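You operate a simulated robot arm through the tools that you are given. There is no shell and no other tool.

You are at the controls of a simulated robot arm. One attempt, no reset.

## Task
Switch off the TINT heater, top the bath up to about 15 L and add two doser strokes.
Fine: heater off first; at the end draw a check sample to about the cup's line.
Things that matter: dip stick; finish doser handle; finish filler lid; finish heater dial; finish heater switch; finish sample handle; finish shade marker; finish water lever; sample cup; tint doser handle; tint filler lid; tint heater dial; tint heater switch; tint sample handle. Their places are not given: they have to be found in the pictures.

Only the result counts: the job must be done as asked and must still hold three seconds after the hand-in. Knocking over, shifting, dropping, spilling or breaking anything else fails it.

## Robot
A 7-joint arm with a two-finger parallel gripper, fixed in place. Base frame: the origin is on the floor under the middle of its stand, x ahead of it, y to its left, z up; the work surface is at about z = 620. Lengths are in mm, angles in degrees, forces in N, time in s.
With the tool pointing down near the work surface it reaches from about 100 to 660 mm from the base axis. Its first joint turns from -115.0 to 115.0 degrees. Payload 3.91 kg.
The tool frame sits at the grasp point between the pads (the TCP): z along the fingers, y along the line on which they close. The tips reach 30 mm beyond it. The gripper opens to 110 mm. The fingers are 20 mm wide and 10 mm thick; the gripper's body (48 by 112 mm) begins 55 mm behind the TCP.
Orientation is told as [roll, pitch, yaw] about the base's x, y, z axes, in that order, counted from this pose: with the fingers straight down and closing along the base's y, the tool's x points along the base's -x, its y along +y and its z along -z.

## Interface
- The arm moves only by the tool move_arm. Its arguments are lists of equal length, an entry for each row: "claw": the opening, from 0 (shut) to 1 (fully open); "slide": the shift along the tool's x, y, z in units of 500 mm (1.0 is 500 mm), a list of three; "angular": the turn, a rotation vector about the tool's x, y, z in units of 90 degrees (1.0 is 90 degrees), a list of three. In form: {"claw": [claw, ...], "slide": [[x, y, z], ...], "angular": [[wx, wy, wz], ...]}. A call has 1 to 20 rows; each row is the pose to reach, as a shift and turn from the pose commanded when the call began, along the tool's axes at that moment. A call with a number of a shift or a turn outside -1 to 1 is refused whole. Rows are played at 5 a second. More than 50 mm and 8.6 degrees between two rows, or a gripper value outside its range, and nothing of the call is played. Where a pose cannot be reached the arm comes as near as it can. A force on the tool above 90 N (or 10 N above the force at the start of the call, whichever is more), or a blocked arm, ends the call early, and 0.2 s more pass. The fingers move at their own pace (about 108 mm/s each) and stop on an object; they squeeze with about 28 N. The grip force told is the motor's: it shows also when the fingers shut on nothing. Time passes only in rows, and 0.2 s behind the last, so rows that repeat a pose let the fingers close. It gives the time, the measured TCP pose, the force on the tool (base axes), the opening and the grip force at its end, in the units of the frame above (readings bear some noise), with the torque about the TCP (base axes, N m) and any sound that the robot's microphone picked up, and new pictures: "pictures" is both (left out), scene, wrist or none.
- Cameras (640 x 400 px; columns grow to the right, rows downward): "scene" is fixed at [397.3, -501.7, 1514.5]; the picture's right is [1.00, -0.10, 0.00], its down [-0.09, -0.91, -0.40] and it looks along [0.04, 0.40, -0.92] (base axes); focal length 214 px, centre (320, 200). "wrist" rides on the gripper at [72, 17, -103] in the tool frame; the picture's right is [-0.23, 0.97, 0.00], its down [-0.76, -0.18, -0.62] and it looks along [-0.61, -0.14, 0.78] (tool axes); focal length 222 px, centre (320, 200).
- lift_body(by): slides the trunk up (or, below 0, down) by that many mm; the arm rides with it, the base frame stays. It gives what a move gives, with no picture.
- pixel_to_xyz(camera, pixels): for up to 12 pixels [column, row] of the newest picture of that camera ("zoom" is the newest enlarged one), the place [x, y, z] in the base frame of the surface seen there, good to about 2 mm. No time passes.
- zoom(camera, box): a new picture of the part [left, top, right, bottom] of that camera's present view, enlarged. No time passes.
- sign_off(): hands the job in; it is judged then, once.

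Unless the task says otherwise, let go and move clear before handing in.

The tools are called after "Request:" as a command line: name --argument value ..., lists and objects as JSON in quotes. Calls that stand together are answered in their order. move_arm: Moves the arm, as the interface text tells. Its arguments: {"type":"object","properties":{"claw":{"type":"array"},"slide":{"type":"array"},"angular":{"type":"array"},"pictures":{"type":"string","enum":["both","scene","wrist","none"]}},"required":["claw","slide","angular"]} The other tools are called the same way: lift_body (by) moves the trunk up or down; pixel_to_xyz (camera, pixels) gives the place of the surface under pixels of a picture; zoom (camera, box) takes an enlarged picture of a part of a camera's view; sign_off () hands the job in.

At the start:

```text
t: 0.0
tcp_pos: [489.4, -238.1, 1219.1]
ee_rot: [0.0, 0.0, -0.1]
contact_force: [0.8, -0.4, 0.7]
wrist_torque: [0.02, 0.03, -0.01]
width: 110.0
grip_force: 0.1
trunk travel left (down, up): [-825.0, 165.0]
```

scene: 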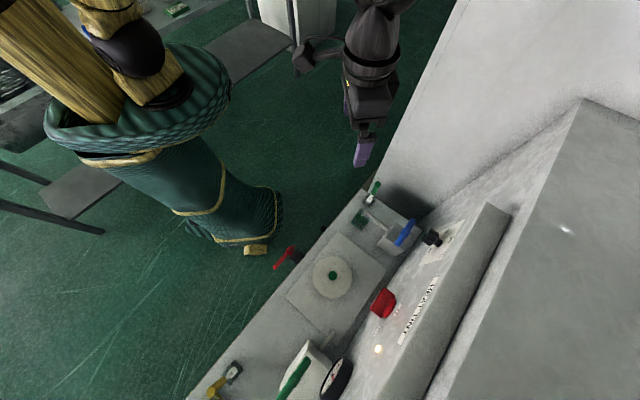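
wrist: 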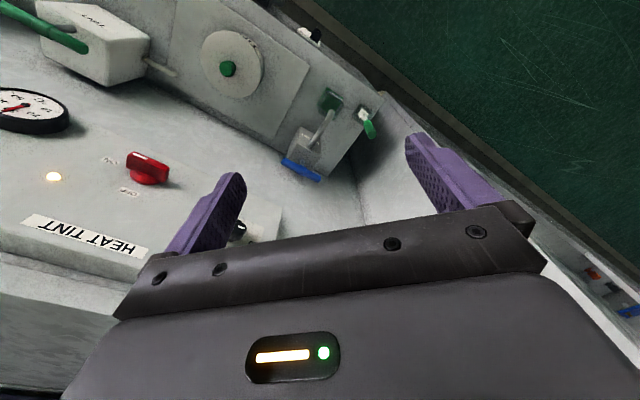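

The scene shows a dye-bath machine with the tint station: a red switch near (383,303), a lamp at (378,349), a gauge at (336,380) and a lid at (332,275). I'll zoom in on both views before moving.

Request:
zoom --camera "scene" --box '[180, 160, 500, 400]'

Request:
zoom --camera "wrist" --box '[0, 0, 400, 270]'

Request:
zoom --camera "wrist" --box '[440, 180, 640, 340]'

```text
1.67 times, centred on (340, 280) of scene
```

zoom: 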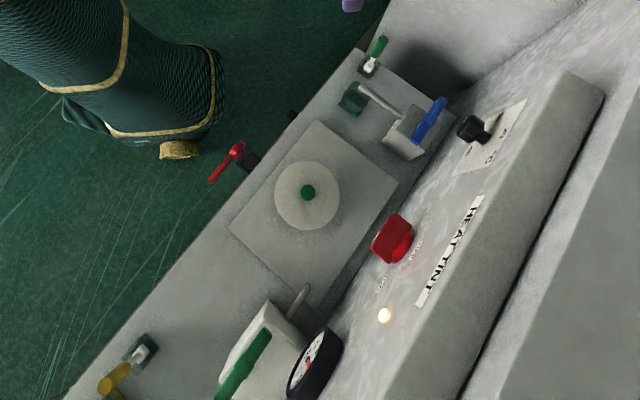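

```text
1.48 times, centred on (200, 135) of wrist
```

zoom: 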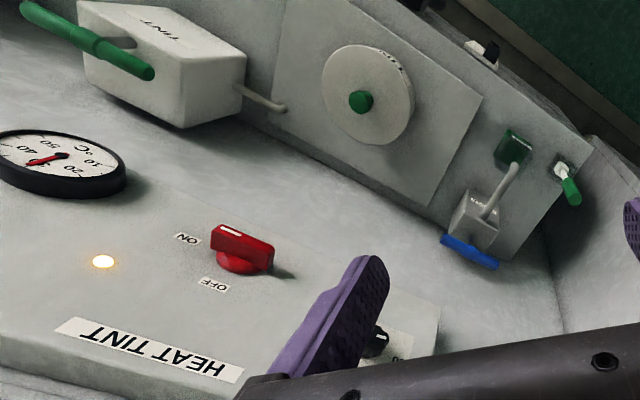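

```text
2.50 times, centred on (540, 260) of wrist
```

zoom: 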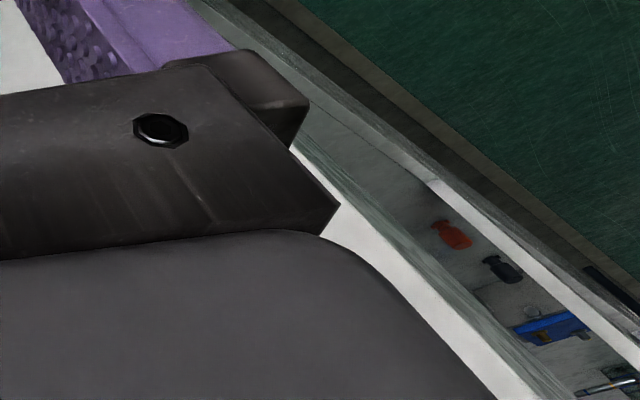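

The zooms show a red heater switch at ON, a lit lamp, a doser with a green handle, a filler lid with a green knob, a water lever with a blue handle, and some taps. I'll ask for their places.

Request:
pixel_to_xyz --camera "scene" --pixels '[[333, 275], [383, 303], [378, 349], [336, 380], [293, 378], [404, 233], [369, 198], [358, 217], [288, 256], [234, 372], [215, 388], [432, 238]]'

Request:
pixel_to_xyz --camera "wrist" --pixels '[[228, 68], [148, 165], [52, 176], [30, 110], [90, 45], [55, 28], [302, 165], [330, 100], [368, 127], [312, 33], [238, 231], [180, 72]]'

Request:
zoom --camera "scene" --box '[0, 0, 320, 200]'

Request:
zoom --camera "scene" --box '[320, 160, 480, 260]'

Request:
zoom --camera "scene" --box '[180, 300, 340, 400]'

```text
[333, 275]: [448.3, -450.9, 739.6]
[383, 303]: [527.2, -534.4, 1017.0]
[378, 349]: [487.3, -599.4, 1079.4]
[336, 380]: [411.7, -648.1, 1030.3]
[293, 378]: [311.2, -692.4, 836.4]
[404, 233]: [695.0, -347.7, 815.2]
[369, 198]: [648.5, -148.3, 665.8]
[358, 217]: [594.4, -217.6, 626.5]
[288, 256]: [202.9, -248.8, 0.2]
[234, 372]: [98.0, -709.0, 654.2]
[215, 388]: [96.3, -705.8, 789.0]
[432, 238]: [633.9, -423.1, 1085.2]
```

```text
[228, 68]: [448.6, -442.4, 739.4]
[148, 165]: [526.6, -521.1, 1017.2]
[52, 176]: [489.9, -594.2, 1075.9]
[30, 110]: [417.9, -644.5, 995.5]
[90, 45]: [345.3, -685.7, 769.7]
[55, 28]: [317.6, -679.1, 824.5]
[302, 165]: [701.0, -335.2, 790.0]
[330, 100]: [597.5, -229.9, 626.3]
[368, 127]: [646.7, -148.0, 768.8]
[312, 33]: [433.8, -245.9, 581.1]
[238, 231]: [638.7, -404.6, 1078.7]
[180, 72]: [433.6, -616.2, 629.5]
```

```text
2.00 times, centred on (160, 100) of scene
```

zoom: 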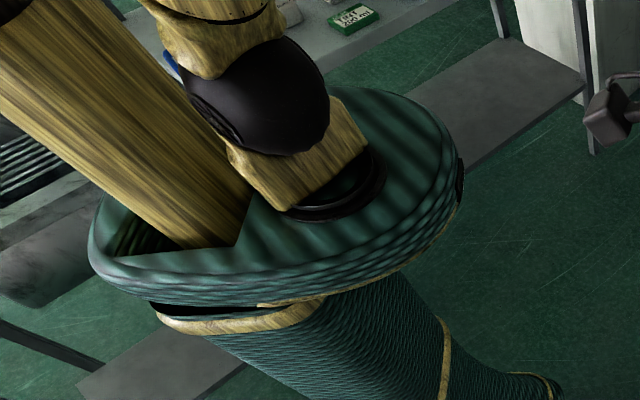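

```text
4.00 times, centred on (400, 210) of scene
```

zoom: 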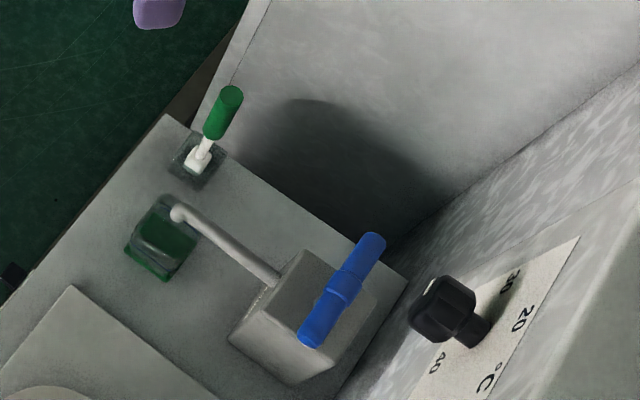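

```text
4.00 times, centred on (260, 350) of scene
```

zoom: 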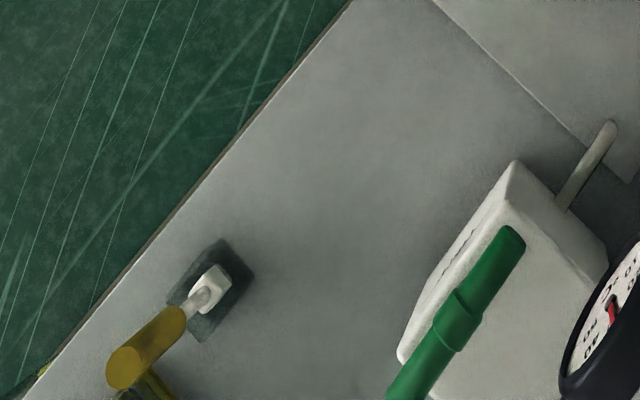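

The machine front runs diagonally, and I still need the labels and the other (FINISH) station. I'll zoom in on the labelled parts.

Request:
zoom --camera "wrist" --box '[260, 60, 420, 200]'

Request:
zoom --camera "wrist" --box '[180, 0, 340, 100]'

Request:
zoom --camera "wrist" --box '[0, 0, 180, 140]'

Request:
zoom --camera "scene" --box '[150, 0, 310, 100]'

Request:
zoom --camera "scene" --box '[260, 220, 420, 320]'

Request:
zoom --camera "scene" --box '[0, 0, 120, 160]'

```text
2.86 times, centred on (340, 130) of wrist
```

zoom: 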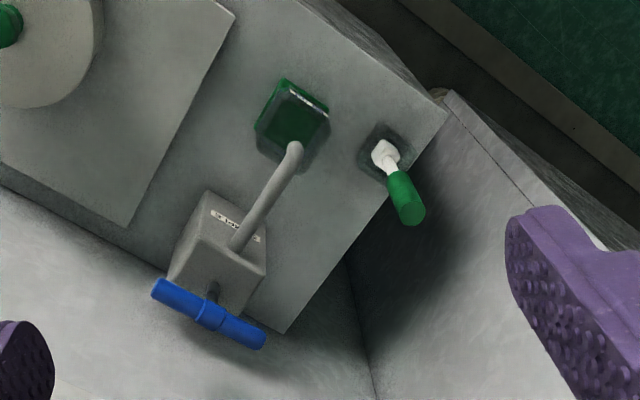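

```text
4.00 times, centred on (260, 50) of wrist
```

zoom: 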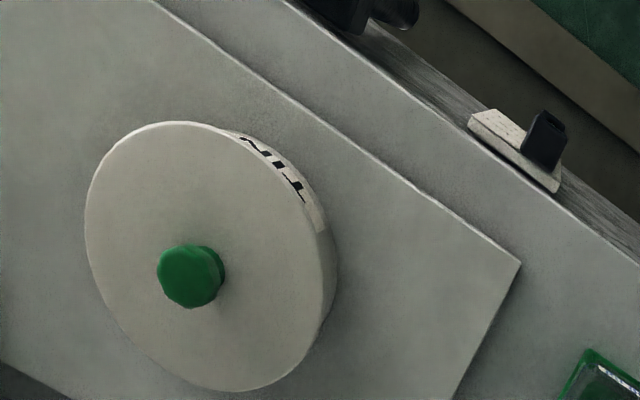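

```text
2.86 times, centred on (90, 70) of wrist
```

zoom: 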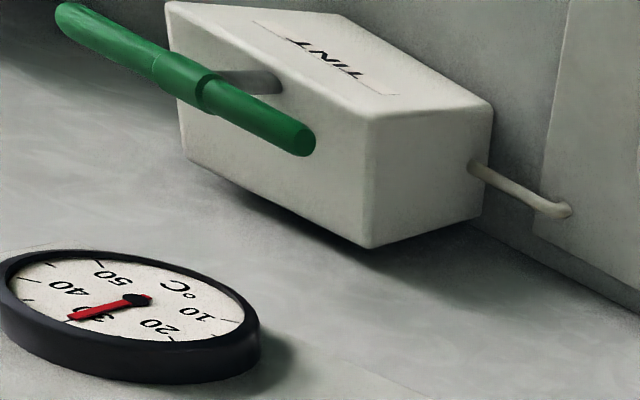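

```text
4.00 times, centred on (230, 50) of scene
```

zoom: 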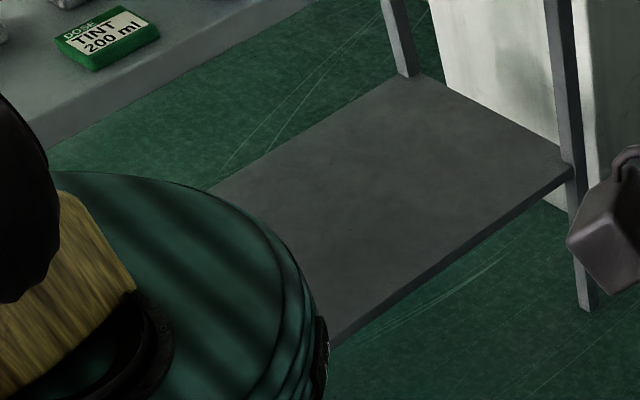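

```text
4.00 times, centred on (340, 270) of scene
```

zoom: 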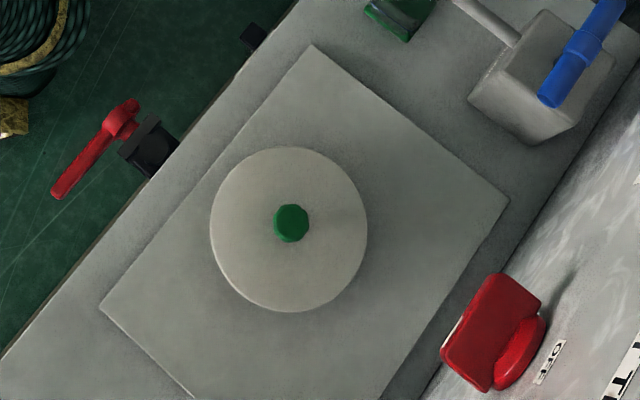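

```text
2.50 times, centred on (60, 80) of scene
```

zoom: 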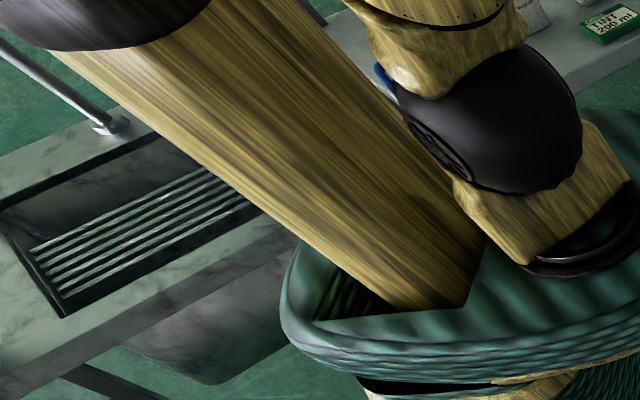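

There is a second bench behind the robot with a "DOSE TINT 200 ml" card, a sink and a rack. I'll measure a few of those spots before sweeping the wrist camera around.

Request:
pixel_to_xyz --camera "scene" --pixels '[[300, 15], [245, 45], [175, 10], [290, 20], [90, 190], [30, 75], [265, 5], [5, 110], [500, 60], [570, 130], [500, 220], [440, 380]]'

Request:
move_arm --claw '[1, 1, 1, 1, 1, 1, 1, 1, 1, 1]' --slide '[[0.004, 0.08, 0], [0.008, 0.16, 0], [0.011, 0.24, 0], [0.015, 0.32, 0], [0.019, 0.4, 0], [0.023, 0.48, 0], [0.027, 0.56, 0], [0.03, 0.64, 0], [0.034, 0.72, 0], [0.038, 0.8, 0]]' --angular '[[0, 0, -0.05], [0, 0, -0.1], [0, 0, -0.15], [0, 0, -0.2], [0, 0, -0.25], [0, 0, -0.3], [0, 0, -0.35], [0, 0, -0.4], [0, 0, -0.45], [0, 0, -0.5]]'

```text
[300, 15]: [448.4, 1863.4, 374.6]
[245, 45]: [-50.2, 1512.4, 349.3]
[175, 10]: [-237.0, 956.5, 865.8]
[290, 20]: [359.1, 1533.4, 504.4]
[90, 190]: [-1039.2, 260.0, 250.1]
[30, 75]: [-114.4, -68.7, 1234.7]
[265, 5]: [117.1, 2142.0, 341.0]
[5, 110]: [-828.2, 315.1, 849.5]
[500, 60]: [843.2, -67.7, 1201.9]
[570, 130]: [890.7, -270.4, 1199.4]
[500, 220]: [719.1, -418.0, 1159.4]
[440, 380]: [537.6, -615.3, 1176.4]
```

```text
t: 2.2
tcp_pos: [470.4, 165.2, 1218.3]
ee_rot: [0.0, 0.0, 45.0]
contact_force: [0.3, 0.5, -0.2]
wrist_torque: [0.01, 0.01, 0.0]
width: 110.1
grip_force: 0.0
trunk travel left (down, up): [-825.0, 165.0]
```

scene: 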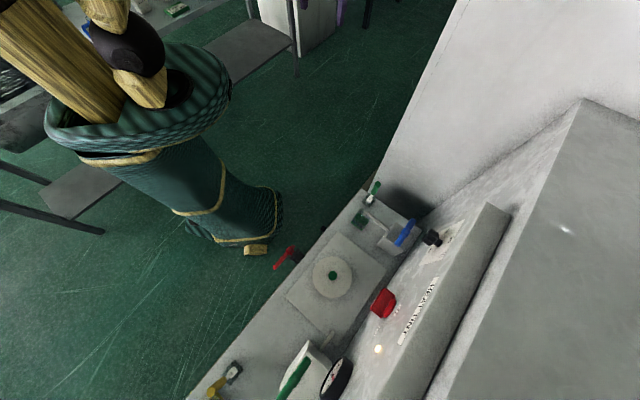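
wrist: 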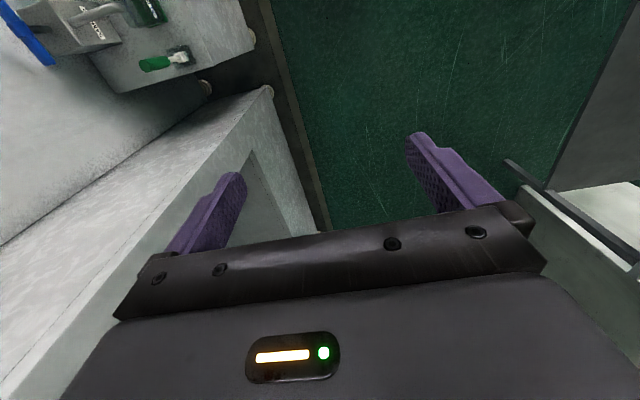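

The new wrist view shows only the near end of the machine and empty floor. I'll go on sweeping left to see the other benches.

Request:
move_arm --claw '[1, 1, 1, 1, 1, 1, 1, 1, 1, 1, 1, 1]' --slide '[[0.0065, 0.081, 0], [0.013, 0.161, 0], [0.0195, 0.242, 0], [0.026, 0.323, 0], [0.0325, 0.403, 0], [0.039, 0.484, 0], [0.0455, 0.565, 0], [0.052, 0.645, 0], [0.0585, 0.726, 0], [0.065, 0.807, 0], [0.0715, 0.887, 0], [0.078, 0.968, 0]]' --angular '[[0, 0, -0.065], [0, 0, -0.13], [0, 0, -0.195], [0, 0, -0.26], [0, 0, -0.325], [0, 0, -0.39], [0, 0, -0.455], [0, 0, -0.52], [0, 0, -0.585], [0, 0, -0.65], [0, 0, -0.715], [0, 0, -0.78]]'

```text
t: 4.8
tcp_pos: [99.2, 476.7, 1220.9]
ee_rot: [0.0, 0.0, 115.3]
contact_force: [-0.3, -0.4, 0.1]
wrist_torque: [-0.05, -0.01, -0.01]
width: 110.0
grip_force: 0.1
trunk travel left (down, up): [-825.0, 165.0]
```

scene: 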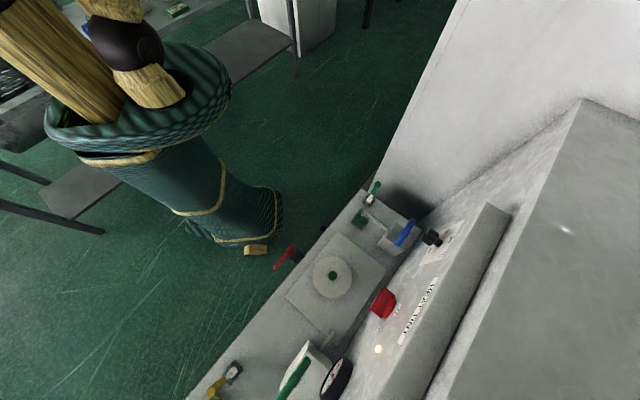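
wrist: 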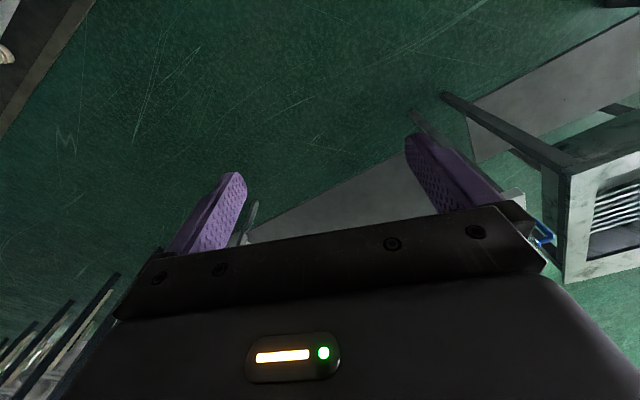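

Everything on the back benches is out of reach (about 1 m away or more), so the work is at the machine. I'll sweep back and then look along the right-hand part for the FINISH station.

Request:
move_arm --claw '[1, 1, 1, 1, 1, 1, 1, 1, 1, 1, 1, 1]' --slide '[[0.0734, -0.0337, 0], [0.1468, -0.0673, 0], [0.2203, -0.101, 0], [0.2937, -0.1347, 0], [0.3671, -0.1683, 0], [0.4405, -0.202, 0], [0.5139, -0.2357, 0], [0.5873, -0.2693, 0], [0.6608, -0.303, 0], [0.7342, -0.3367, 0], [0.8076, -0.3703, 0], [0.881, -0.404, 0]]' --angular '[[0, 0, 0.065], [0, 0, 0.13], [0, 0, 0.195], [0, 0, 0.26], [0, 0, 0.325], [0, 0, 0.39], [0, 0, 0.455], [0, 0, 0.52], [0, 0, 0.585], [0, 0, 0.65], [0, 0, 0.715], [0, 0, 0.78]]' --pictures "none"

Request:
move_arm --claw '[1, 1, 1, 1, 1, 1, 1, 1, 1, 1]' --slide '[[0.0543, -0.0597, 0], [0.1086, -0.1194, 0], [0.1629, -0.1791, 0], [0.2172, -0.2388, 0], [0.2715, -0.2985, 0], [0.3258, -0.3582, 0], [0.3801, -0.4179, 0], [0.4344, -0.4776, 0], [0.4887, -0.5373, 0], [0.543, -0.597, 0]]' --angular '[[0, 0, 0.05], [0, 0, 0.1], [0, 0, 0.15], [0, 0, 0.2], [0, 0, 0.25], [0, 0, 0.3], [0, 0, 0.35], [0, 0, 0.4], [0, 0, 0.45], [0, 0, 0.5]]' --pictures "none"

Request:
move_arm --claw '[1, 1, 1, 1, 1, 1, 1, 1, 1, 1, 1, 1]' --slide '[[0.0565, -0.0387, 0], [0.113, -0.0773, 0], [0.1695, -0.116, 0], [0.226, -0.1547, 0], [0.2825, -0.1933, 0], [0.339, -0.232, 0], [0.3955, -0.2707, 0], [0.452, -0.3093, 0], [0.5085, -0.348, 0], [0.565, -0.3867, 0], [0.6215, -0.4253, 0], [0.678, -0.464, 0]]' --angular '[[0, 0, 0.0694], [0, 0, 0.1389], [0, 0, 0.2083], [0, 0, 0.2778], [0, 0, 0.3472], [0, 0, 0.4167], [0, 0, 0.4861], [0, 0, 0.5556], [0, 0, 0.625], [0, 0, 0.6944], [0, 0, 0.7639], [0, 0, 0.8333]]'

```text
t: 7.4
tcp_pos: [473.7, 161.4, 1216.1]
ee_rot: [0.1, 0.0, 44.9]
contact_force: [-0.4, 0.2, -0.2]
wrist_torque: [0.04, -0.01, -0.01]
width: 110.1
grip_force: 0.0
trunk travel left (down, up): [-825.0, 165.0]
```

```text
t: 9.6
tcp_pos: [489.9, -239.9, 1220.8]
ee_rot: [0.2, 0.0, 0.0]
contact_force: [0.1, 0.5, 0.9]
wrist_torque: [0.02, 0.01, 0.03]
width: 109.9
grip_force: 0.0
trunk travel left (down, up): [-825.0, 165.0]
```

```text
t: 12.2
tcp_pos: [149.5, -471.3, 1218.0]
ee_rot: [0.1, 0.0, -75.1]
contact_force: [-0.5, -0.5, 1.3]
wrist_torque: [0.0, 0.01, 0.02]
width: 110.3
grip_force: 0.0
trunk travel left (down, up): [-825.0, 165.0]
```

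scene: 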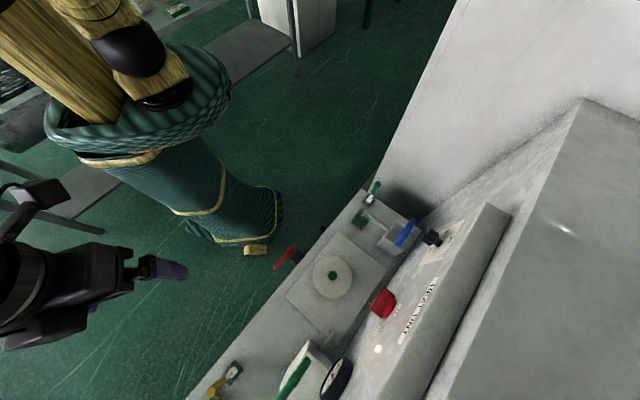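
wrist: 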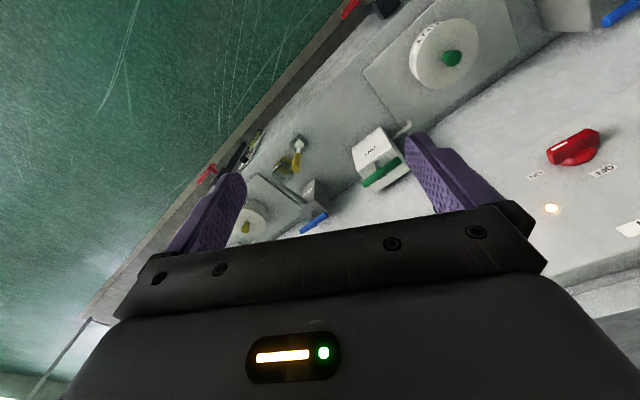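

The FINISH station appears at the left of the wrist view (yellow-knobbed lid at (245,225), blue lever at (313,222), yellow tap at (290,160)). I'll zoom in to read the labels.

Request:
zoom --camera "wrist" --box '[180, 110, 420, 260]'

Request:
zoom --camera "wrist" --box '[340, 0, 640, 190]'

Request:
pixel_to_xyz --camera "wrist" --pixels '[[247, 228], [313, 222], [297, 158], [285, 167], [210, 173], [245, 155], [450, 58], [572, 146], [375, 175], [395, 135], [598, 170], [535, 175]]'

```text
2.67 times, centred on (300, 185) of wrist
```

zoom: 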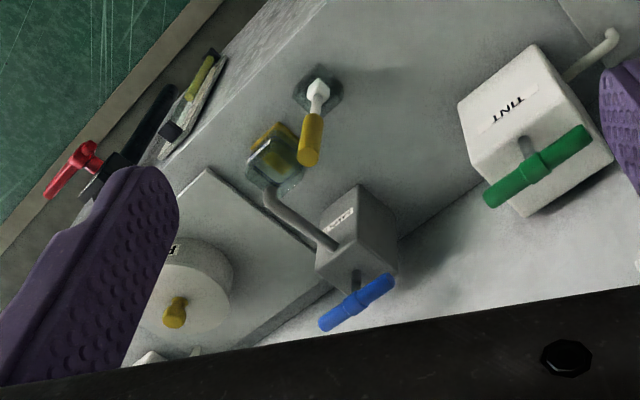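

```text
2.11 times, centred on (490, 95) of wrist
```

zoom: 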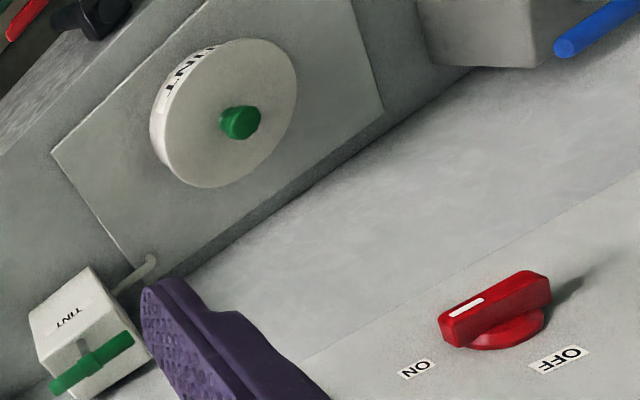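

```text
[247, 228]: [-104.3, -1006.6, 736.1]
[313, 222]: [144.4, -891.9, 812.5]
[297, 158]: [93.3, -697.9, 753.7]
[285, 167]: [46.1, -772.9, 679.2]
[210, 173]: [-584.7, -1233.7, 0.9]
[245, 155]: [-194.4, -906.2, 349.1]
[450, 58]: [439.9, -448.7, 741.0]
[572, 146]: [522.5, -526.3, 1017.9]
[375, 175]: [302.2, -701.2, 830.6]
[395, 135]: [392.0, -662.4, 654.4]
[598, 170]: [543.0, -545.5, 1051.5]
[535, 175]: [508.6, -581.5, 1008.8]
```

The FINISH parts are all yellow and the TINT parts green; the nearer blue lever beside the green tap belongs to TINT. I'll bring the wrist camera close to the TINT blue lever and cup to read the labels.

Request:
move_arm --claw '[1, 1, 1, 1, 1, 1, 1, 1, 1, 1, 1, 1, 1, 1]' --slide '[[0.0324, 0.0661, 0.0483], [0.0649, 0.1323, 0.0966], [0.0973, 0.1984, 0.1449], [0.1297, 0.2646, 0.1931], [0.1621, 0.3307, 0.2414], [0.1946, 0.3969, 0.2897], [0.227, 0.463, 0.338], [0.2594, 0.5291, 0.3863], [0.2919, 0.5953, 0.4346], [0.3243, 0.6614, 0.4829], [0.3567, 0.7276, 0.5311], [0.3891, 0.7937, 0.5794], [0.4216, 0.8599, 0.6277], [0.454, 0.926, 0.676]]' --angular '[[0, 0, -0.0294], [0, 0, -0.0587], [0, 0, -0.0881], [0, 0, -0.1174], [0, 0, -0.1468], [0, 0, -0.1761], [0, 0, -0.2055], [0, 0, -0.2349], [0, 0, -0.2642], [0, 0, -0.2936], [0, 0, -0.3229], [0, 0, -0.3523], [0, 0, -0.3816], [0, 0, -0.411]]'

```text
t: 15.2
tcp_pos: [537.4, -130.6, 880.6]
ee_rot: [0.1, 0.0, -37.9]
contact_force: [0.5, -0.4, 0.2]
wrist_torque: [0.0, 0.04, -0.01]
width: 110.0
grip_force: 0.0
trunk travel left (down, up): [-825.0, 165.0]
```

scene: 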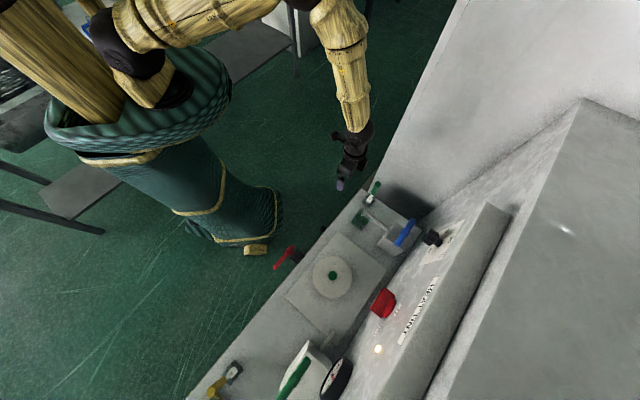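
wrist: 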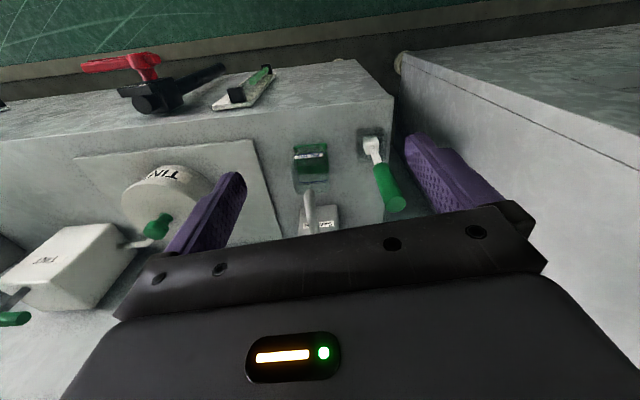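

Request:
zoom --camera "wrist" --box '[250, 120, 430, 240]'

Request:
zoom --camera "wrist" --box '[60, 40, 300, 200]'

Request:
pixel_to_xyz --camera "wrist" --pixels '[[310, 155], [308, 145], [310, 180], [322, 222], [307, 195], [372, 145], [397, 205], [240, 95], [265, 75], [120, 65], [205, 70], [325, 178]]'

```text
3.33 times, centred on (340, 180) of wrist
```

zoom: 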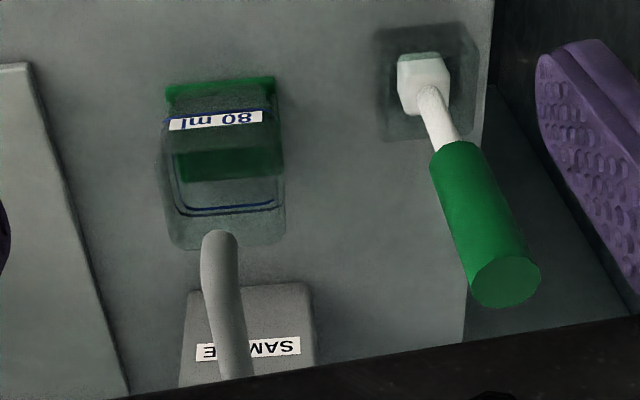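

```text
2.50 times, centred on (180, 120) of wrist
```

zoom: 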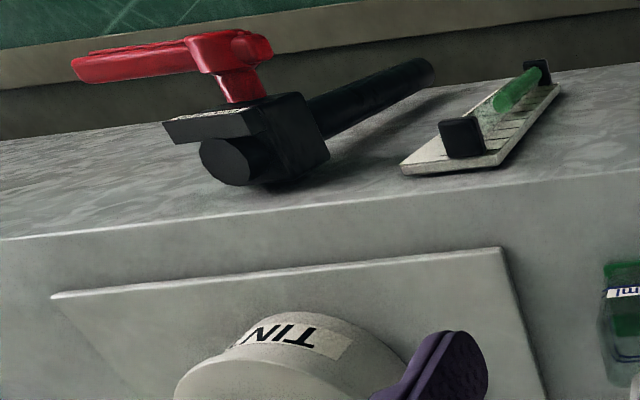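

```text
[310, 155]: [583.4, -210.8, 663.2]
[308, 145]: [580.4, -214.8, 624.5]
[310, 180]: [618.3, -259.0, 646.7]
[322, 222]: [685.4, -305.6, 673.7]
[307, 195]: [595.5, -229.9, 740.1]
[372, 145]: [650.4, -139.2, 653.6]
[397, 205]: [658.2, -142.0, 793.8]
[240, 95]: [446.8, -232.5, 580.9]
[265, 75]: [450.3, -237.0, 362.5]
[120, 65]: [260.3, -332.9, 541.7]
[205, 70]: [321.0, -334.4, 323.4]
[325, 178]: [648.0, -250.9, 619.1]
```

The blue-handled box is labelled SAMPLE with an 80 ml cup under its spout; the front face carries a drain valve (red, (120,65)) and a sight gauge (240,95)-(265,75). I'll zoom hard on those.

Request:
zoom --camera "wrist" --box '[200, 55, 290, 115]'

Request:
zoom --camera "wrist" --box '[75, 45, 235, 125]'

Request:
zoom --camera "wrist" --box '[0, 200, 160, 340]'

Request:
zoom --camera "scene" --box '[345, 175, 405, 225]'

Request:
zoom --camera "scene" --box '[270, 330, 370, 400]'

Request:
zoom --camera "scene" --box '[350, 270, 430, 370]'

```text
6.67 times, centred on (245, 85) of wrist
```

zoom: 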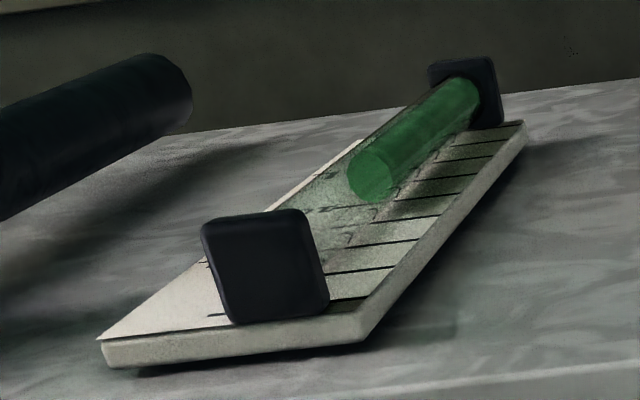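

```text
4.00 times, centred on (155, 85) of wrist
```

zoom: 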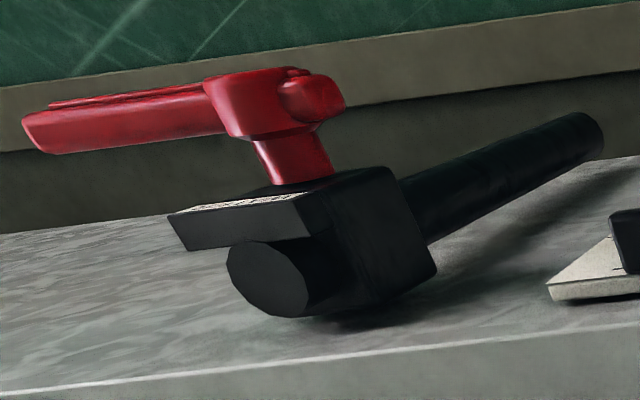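

```text
2.86 times, centred on (80, 270) of wrist
```

zoom: 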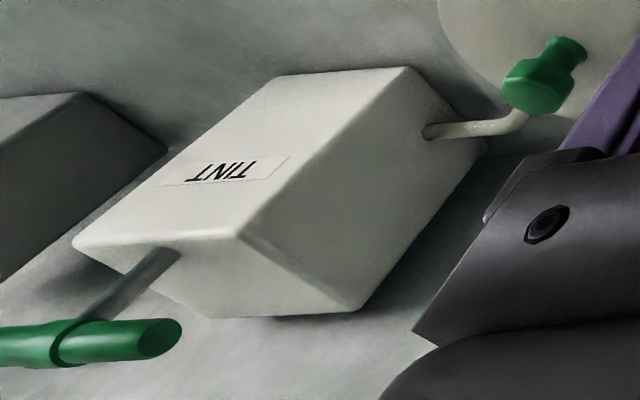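

```text
8.00 times, centred on (375, 200) of scene
```

zoom: 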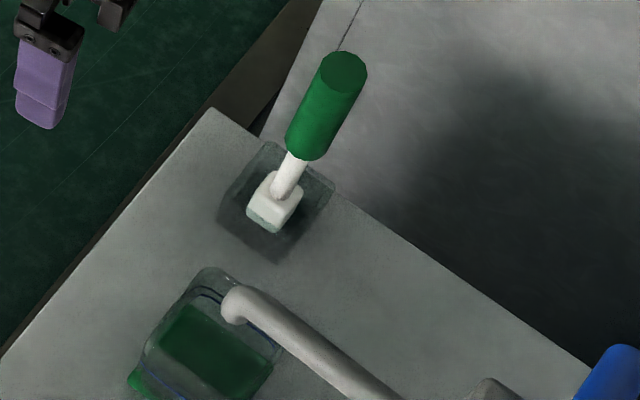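

```text
5.71 times, centred on (320, 365) of scene
```

zoom: 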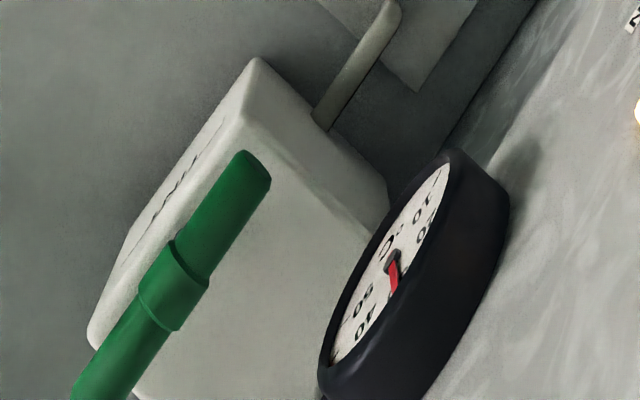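

```text
4.00 times, centred on (390, 320) of scene
```

zoom: 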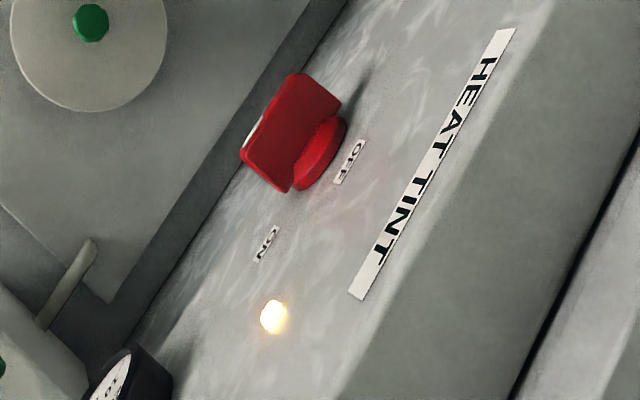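

The red valve has a label plate on its top, and the green handle ends in a white block sitting in a glassy square. I'll zoom the scene view on both to identify them.

Request:
zoom --camera "scene" --box '[265, 235, 315, 275]'

Request:
zoom --camera "wrist" --box '[340, 120, 420, 220]'

Request:
pixel_to_xyz --camera "scene" --pixels '[[298, 256], [296, 258], [276, 266], [294, 249], [322, 230], [371, 200], [376, 186]]'

```text
10.00 times, centred on (290, 255) of scene
```

zoom: 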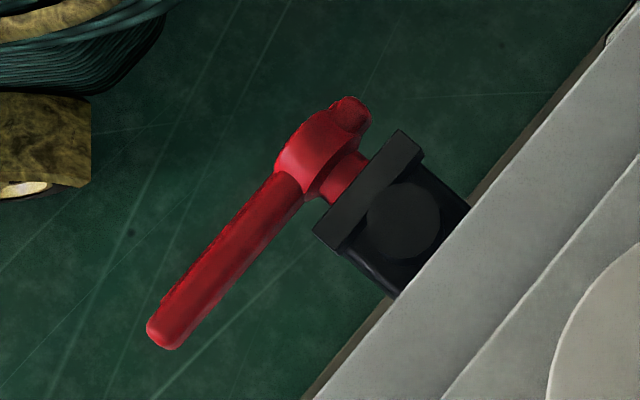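

```text
4.00 times, centred on (380, 170) of wrist
```

zoom: 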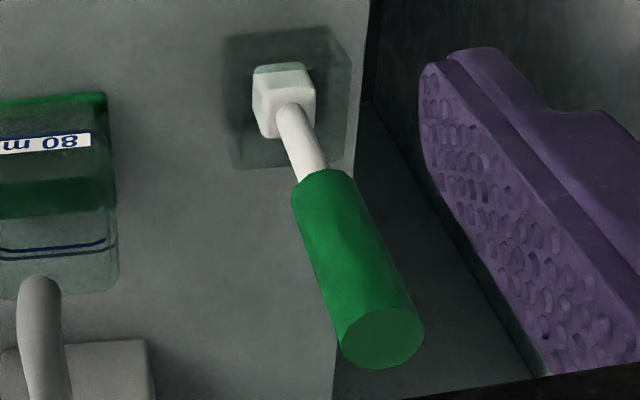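

```text
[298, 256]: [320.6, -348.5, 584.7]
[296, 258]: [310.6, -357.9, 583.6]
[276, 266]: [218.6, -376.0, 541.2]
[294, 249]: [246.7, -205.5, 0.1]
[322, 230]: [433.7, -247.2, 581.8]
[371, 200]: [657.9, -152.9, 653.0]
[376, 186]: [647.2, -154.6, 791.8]
```

The red valve's label faces the front, so I need a low look at the front face. I'll pull the arm back in front of the machine, turn it to yaw -90 and tilt the fingers outward.

Request:
move_arm --claw '[1, 1, 1, 1, 1, 1, 1, 1]' --slide '[[0.0528, -0.0357, 0.025], [0.1057, -0.0714, 0.05], [0.1585, -0.1071, 0.075], [0.2113, -0.1428, 0.1], [0.2641, -0.1785, 0.125], [0.317, -0.2142, 0.15], [0.3698, -0.2499, 0.175], [0.4226, -0.2856, 0.2]]' --angular '[[0, 0, 0.0722], [0, 0, 0.1445], [0, 0, 0.2167], [0, 0, 0.289], [0, 0, 0.3612], [0, 0, 0.4335], [0, 0, 0.5057], [0, 0, 0.578]]' --pictures "scene"

Request:
move_arm --claw '[1, 1, 1, 1]' --slide '[[0, 0, 0.04], [0, 0, 0.08], [0, 0, 0.12], [0, 0, 0.16]]' --angular '[[0, -0.083, 0], [0, -0.167, 0], [0, -0.25, 0], [0, -0.333, 0]]'

```text
t: 17.0
tcp_pos: [284.7, -113.8, 780.8]
ee_rot: [0.1, 0.0, -90.1]
contact_force: [-0.5, 0.2, -0.7]
wrist_torque: [0.04, 0.0, -0.01]
width: 110.0
grip_force: 0.1
trunk travel left (down, up): [-825.0, 165.0]
```

scene: 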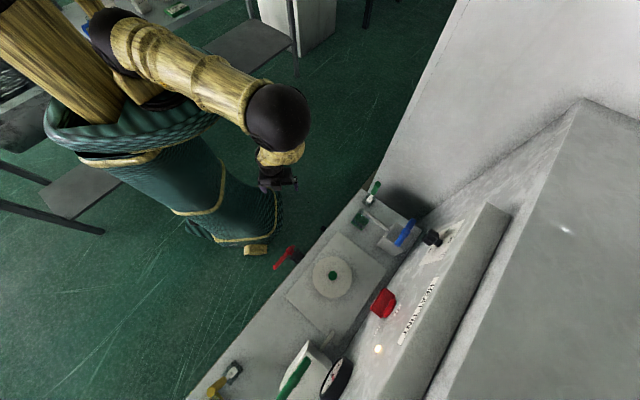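

```text
t: 18.0
tcp_pos: [285.4, -114.4, 700.3]
ee_rot: [0.0, -30.1, -90.0]
contact_force: [-0.4, 0.4, 0.6]
wrist_torque: [-0.02, -0.03, 0.0]
width: 110.0
grip_force: 0.1
trunk travel left (down, up): [-825.0, 165.0]
```

scene: 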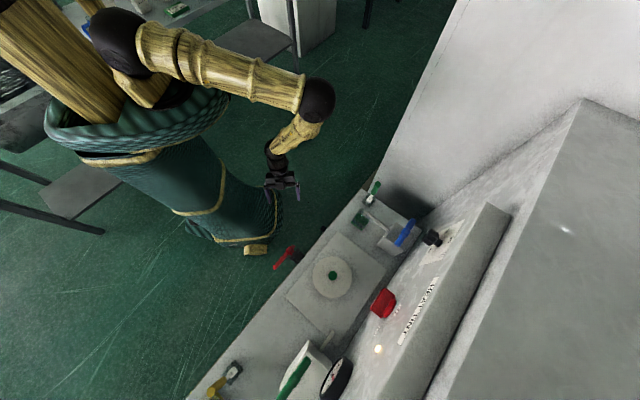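
wrist: 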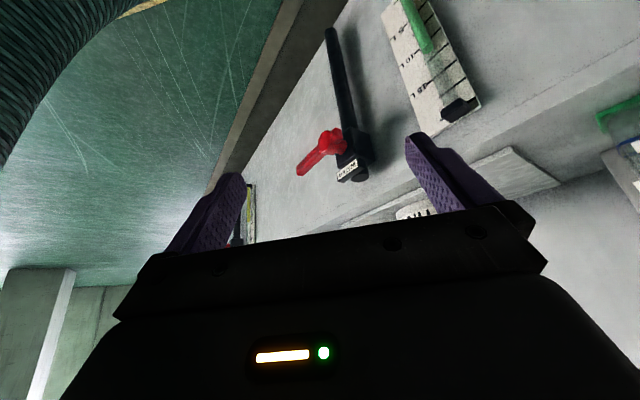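

The red valve label (348,170) and the level gauge (430,60) are in view now. I'll zoom in to read both.

Request:
zoom --camera "wrist" --box '[290, 110, 390, 200]'

Request:
zoom --camera "wrist" --box '[370, 0, 490, 140]'

Request:
zoom --camera "wrist" --box '[200, 160, 300, 260]'

Request:
pixel_to_xyz --camera "wrist" --pixels '[[325, 138], [300, 172], [348, 170], [457, 107], [435, 75], [420, 40], [395, 5], [432, 110]]'

```text
4.44 times, centred on (340, 155) of wrist
```

zoom: 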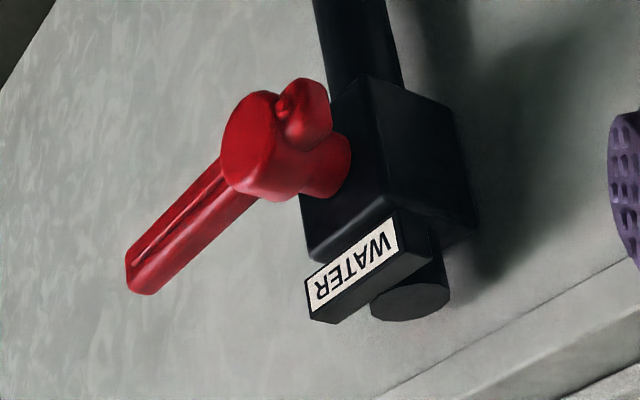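

```text
2.86 times, centred on (430, 70) of wrist
```

zoom: 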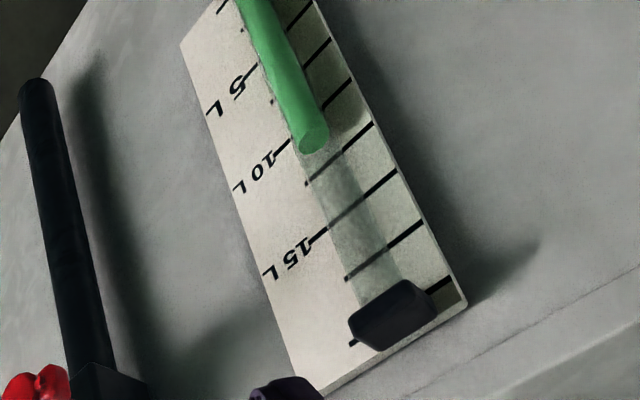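

```text
4.00 times, centred on (250, 210) of wrist
```

zoom: 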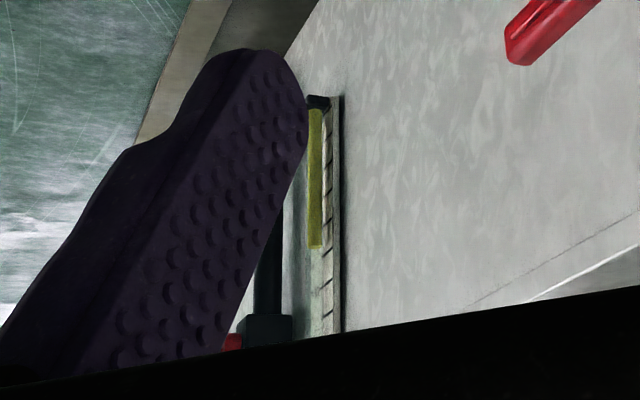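

```text
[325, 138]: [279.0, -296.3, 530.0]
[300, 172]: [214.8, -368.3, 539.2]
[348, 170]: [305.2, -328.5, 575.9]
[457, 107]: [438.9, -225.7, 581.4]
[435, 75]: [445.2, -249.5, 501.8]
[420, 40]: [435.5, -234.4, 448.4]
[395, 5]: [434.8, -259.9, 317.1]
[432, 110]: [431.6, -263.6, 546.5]
```

The label reads WATER on the red lever, and the gauge shows the level a bit above 10 L with marks at 5/10/15 L. I'll zoom in tighter and measure the tick heights against the liquid top.

Request:
zoom --camera "wrist" --box '[390, 20, 480, 125]'

```text
3.81 times, centred on (435, 72) of wrist
```

zoom: 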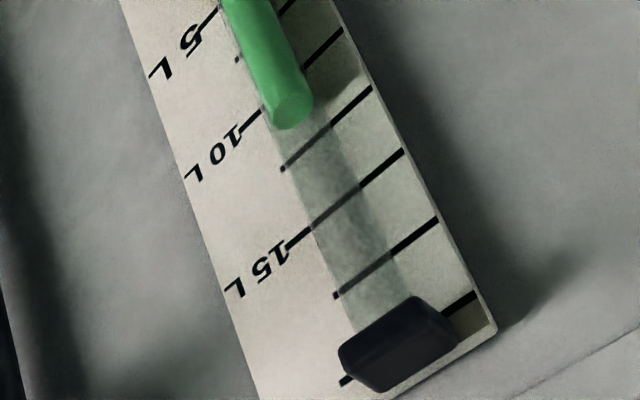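

Request:
pixel_to_xyz --camera "zoom" --pixels '[[252, 119], [337, 34], [283, 169], [370, 89], [295, 242], [401, 152], [337, 295], [436, 221], [293, 108], [288, 125], [270, 70], [210, 22]]'

```text
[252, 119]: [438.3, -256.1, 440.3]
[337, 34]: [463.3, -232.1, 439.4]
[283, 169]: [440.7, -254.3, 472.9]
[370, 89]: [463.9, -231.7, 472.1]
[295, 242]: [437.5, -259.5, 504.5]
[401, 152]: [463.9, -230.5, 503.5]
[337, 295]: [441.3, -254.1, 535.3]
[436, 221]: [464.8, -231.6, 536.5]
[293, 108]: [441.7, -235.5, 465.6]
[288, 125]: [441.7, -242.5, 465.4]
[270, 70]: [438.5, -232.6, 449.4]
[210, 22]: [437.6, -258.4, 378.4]
```

Ticks: 10 L is at z≈440, 12.5 at 472, 15 at 504; the liquid top is at z≈465, i.e. about 12 L, so 3 L is missing. Now I'll measure the control panel's plane and the switch for the first step.

Request:
pixel_to_xyz --camera "scene" --pixels '[[250, 325], [300, 262], [330, 225], [395, 320], [400, 310], [370, 330], [390, 345], [405, 280], [360, 365], [420, 265], [440, 255], [410, 330]]'

Request:
zoom --camera "scene" --box '[355, 275, 425, 345]'

```text
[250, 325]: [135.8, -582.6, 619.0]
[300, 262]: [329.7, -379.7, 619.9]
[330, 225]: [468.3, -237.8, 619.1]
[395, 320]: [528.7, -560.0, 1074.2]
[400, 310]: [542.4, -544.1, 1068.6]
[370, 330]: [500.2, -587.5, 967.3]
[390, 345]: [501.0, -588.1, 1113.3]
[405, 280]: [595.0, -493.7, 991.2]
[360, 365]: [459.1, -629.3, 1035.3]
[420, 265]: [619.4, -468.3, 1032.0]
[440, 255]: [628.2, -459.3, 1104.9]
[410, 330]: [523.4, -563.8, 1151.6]
```

```text
5.71 times, centred on (390, 310) of scene
```

zoom: 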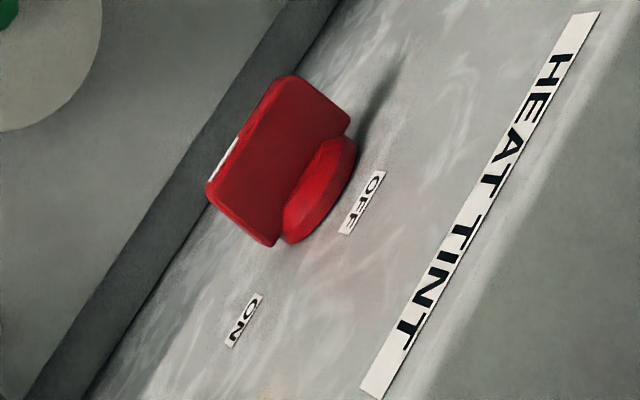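

The panel is a vertical plane with x−y = 1088, so the machine faces the robot at exactly 45° and the switch axis is horizontal. I'll measure the knob and its labels in this zoom.

Request:
pixel_to_xyz --camera "zoom" --pixels '[[361, 203], [244, 321], [233, 145], [290, 80], [345, 115], [272, 240], [215, 190], [280, 160], [320, 190], [345, 160], [300, 225], [240, 165]]'

Request:
zoom --camera "scene" --box '[370, 290, 400, 320]'

```text
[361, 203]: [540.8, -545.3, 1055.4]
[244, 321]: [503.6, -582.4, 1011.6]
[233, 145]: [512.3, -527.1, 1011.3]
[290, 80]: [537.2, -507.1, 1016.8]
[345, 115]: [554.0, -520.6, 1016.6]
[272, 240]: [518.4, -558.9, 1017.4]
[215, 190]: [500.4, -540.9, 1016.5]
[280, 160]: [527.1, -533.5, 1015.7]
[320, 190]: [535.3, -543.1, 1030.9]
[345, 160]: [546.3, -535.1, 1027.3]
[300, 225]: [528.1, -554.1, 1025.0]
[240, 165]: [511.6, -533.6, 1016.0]
```

```text
13.33 times, centred on (385, 305) of scene
```

zoom: 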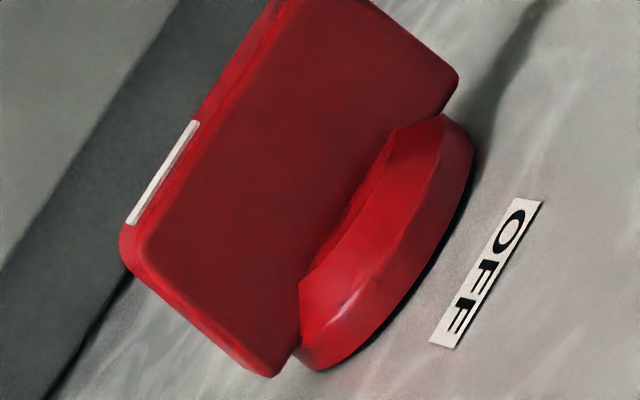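

The switch bar lies along the panel (u −28 to 22, z≈1009), pointing at ON on its right; OFF is straight above, so it needs a quarter turn. I'll raise the arm, face the panel and level the tool.

Request:
move_arm --claw '[1, 1, 1, 1, 1, 1, 1, 1, 1]' --slide '[[-0.0739, 0.0068, -0.0366], [-0.1478, 0.0136, -0.0731], [-0.2217, 0.0203, -0.1097], [-0.2956, 0.0271, -0.1462], [-0.3694, 0.0339, -0.1828], [-0.4433, 0.0407, -0.2193], [-0.5172, 0.0474, -0.2559], [-0.5911, 0.0542, -0.2924], [-0.665, 0.061, -0.329]]' --angular '[[0, 0.037, 0], [0, 0.074, 0], [0, 0.111, 0], [0, 0.148, 0], [0, 0.185, 0], [0, 0.222, 0], [0, 0.259, 0], [0, 0.296, 0], [0, 0.333, 0]]' --pictures "none"

Request:
move_arm --claw '[1, 1, 1, 1, 1, 1]' --slide '[[0, 0, 0], [0, 0, 0], [0, 0, 0], [0, 0, 0], [0, 0, 0], [0, 0, 0]]' --angular '[[0, 0, -0.083], [0, 0, -0.167], [0, 0, -0.25], [0, 0, -0.333], [0, 0, -0.417], [0, 0, -0.5]]' --pictures "none"

Request:
move_arm --claw '[1, 1, 1, 1, 1, 1, 1, 1, 1, 1, 1]' --slide '[[0, 0, 0], [0, 0, 0], [0, 0, 0], [0, 0, 0], [0, 0, 0], [0, 0, 0], [0, 0, 0], [0, 0, 0], [0, 0, 0], [0, 0, 0], [0, 0, 0]]' --angular '[[0, -0.0909, 0], [0, -0.1818, 0], [0, -0.2727, 0], [0, -0.3636, 0], [0, -0.4545, 0], [0, -0.5455, 0], [0, -0.6364, 0], [0, -0.7273, 0], [0, -0.8182, 0], [0, -0.9091, 0], [0, -1.0, 0]]'

```text
t: 20.0
tcp_pos: [312.2, -318.4, 1010.8]
ee_rot: [0.0, 0.1, -89.9]
contact_force: [0.4, -0.5, -0.5]
wrist_torque: [-0.04, 0.01, -0.01]
width: 109.7
grip_force: 0.1
trunk travel left (down, up): [-825.0, 165.0]
```

```text
t: 21.4
tcp_pos: [315.5, -318.6, 1009.1]
ee_rot: [0.1, -0.1, -44.9]
contact_force: [0.3, -0.4, 0.5]
wrist_torque: [0.0, 0.0, -0.02]
width: 109.8
grip_force: 0.0
trunk travel left (down, up): [-825.0, 165.0]
```

```text
t: 23.8
tcp_pos: [315.0, -318.1, 1010.5]
ee_rot: [148.3, -89.8, 166.6]
contact_force: [0.8, 0.3, 0.5]
wrist_torque: [-0.01, 0.02, -0.02]
width: 110.1
grip_force: 0.1
out of reach, approached as far as the arm can: row 6, 7, 8, 9
trunk travel left (down, up): [-825.0, 165.0]
```

scene: 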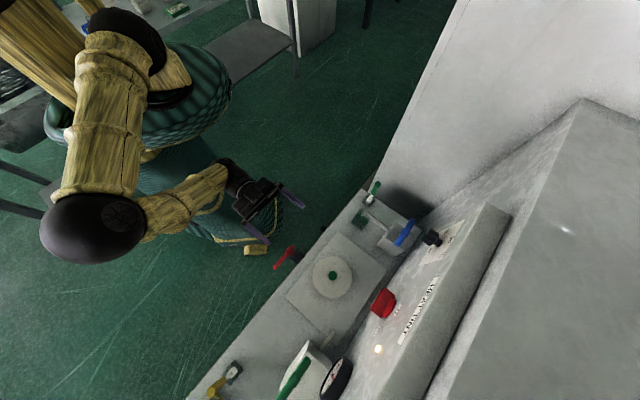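
wrist: 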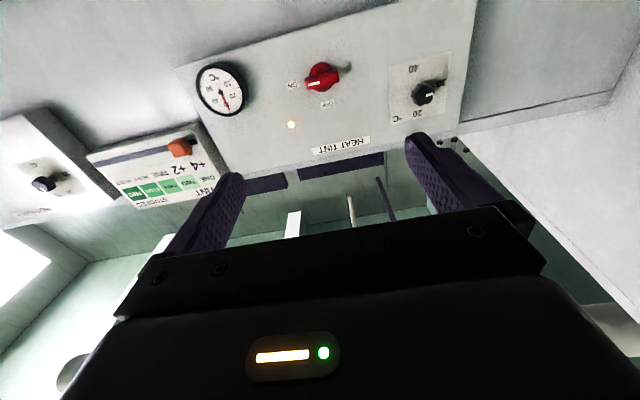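

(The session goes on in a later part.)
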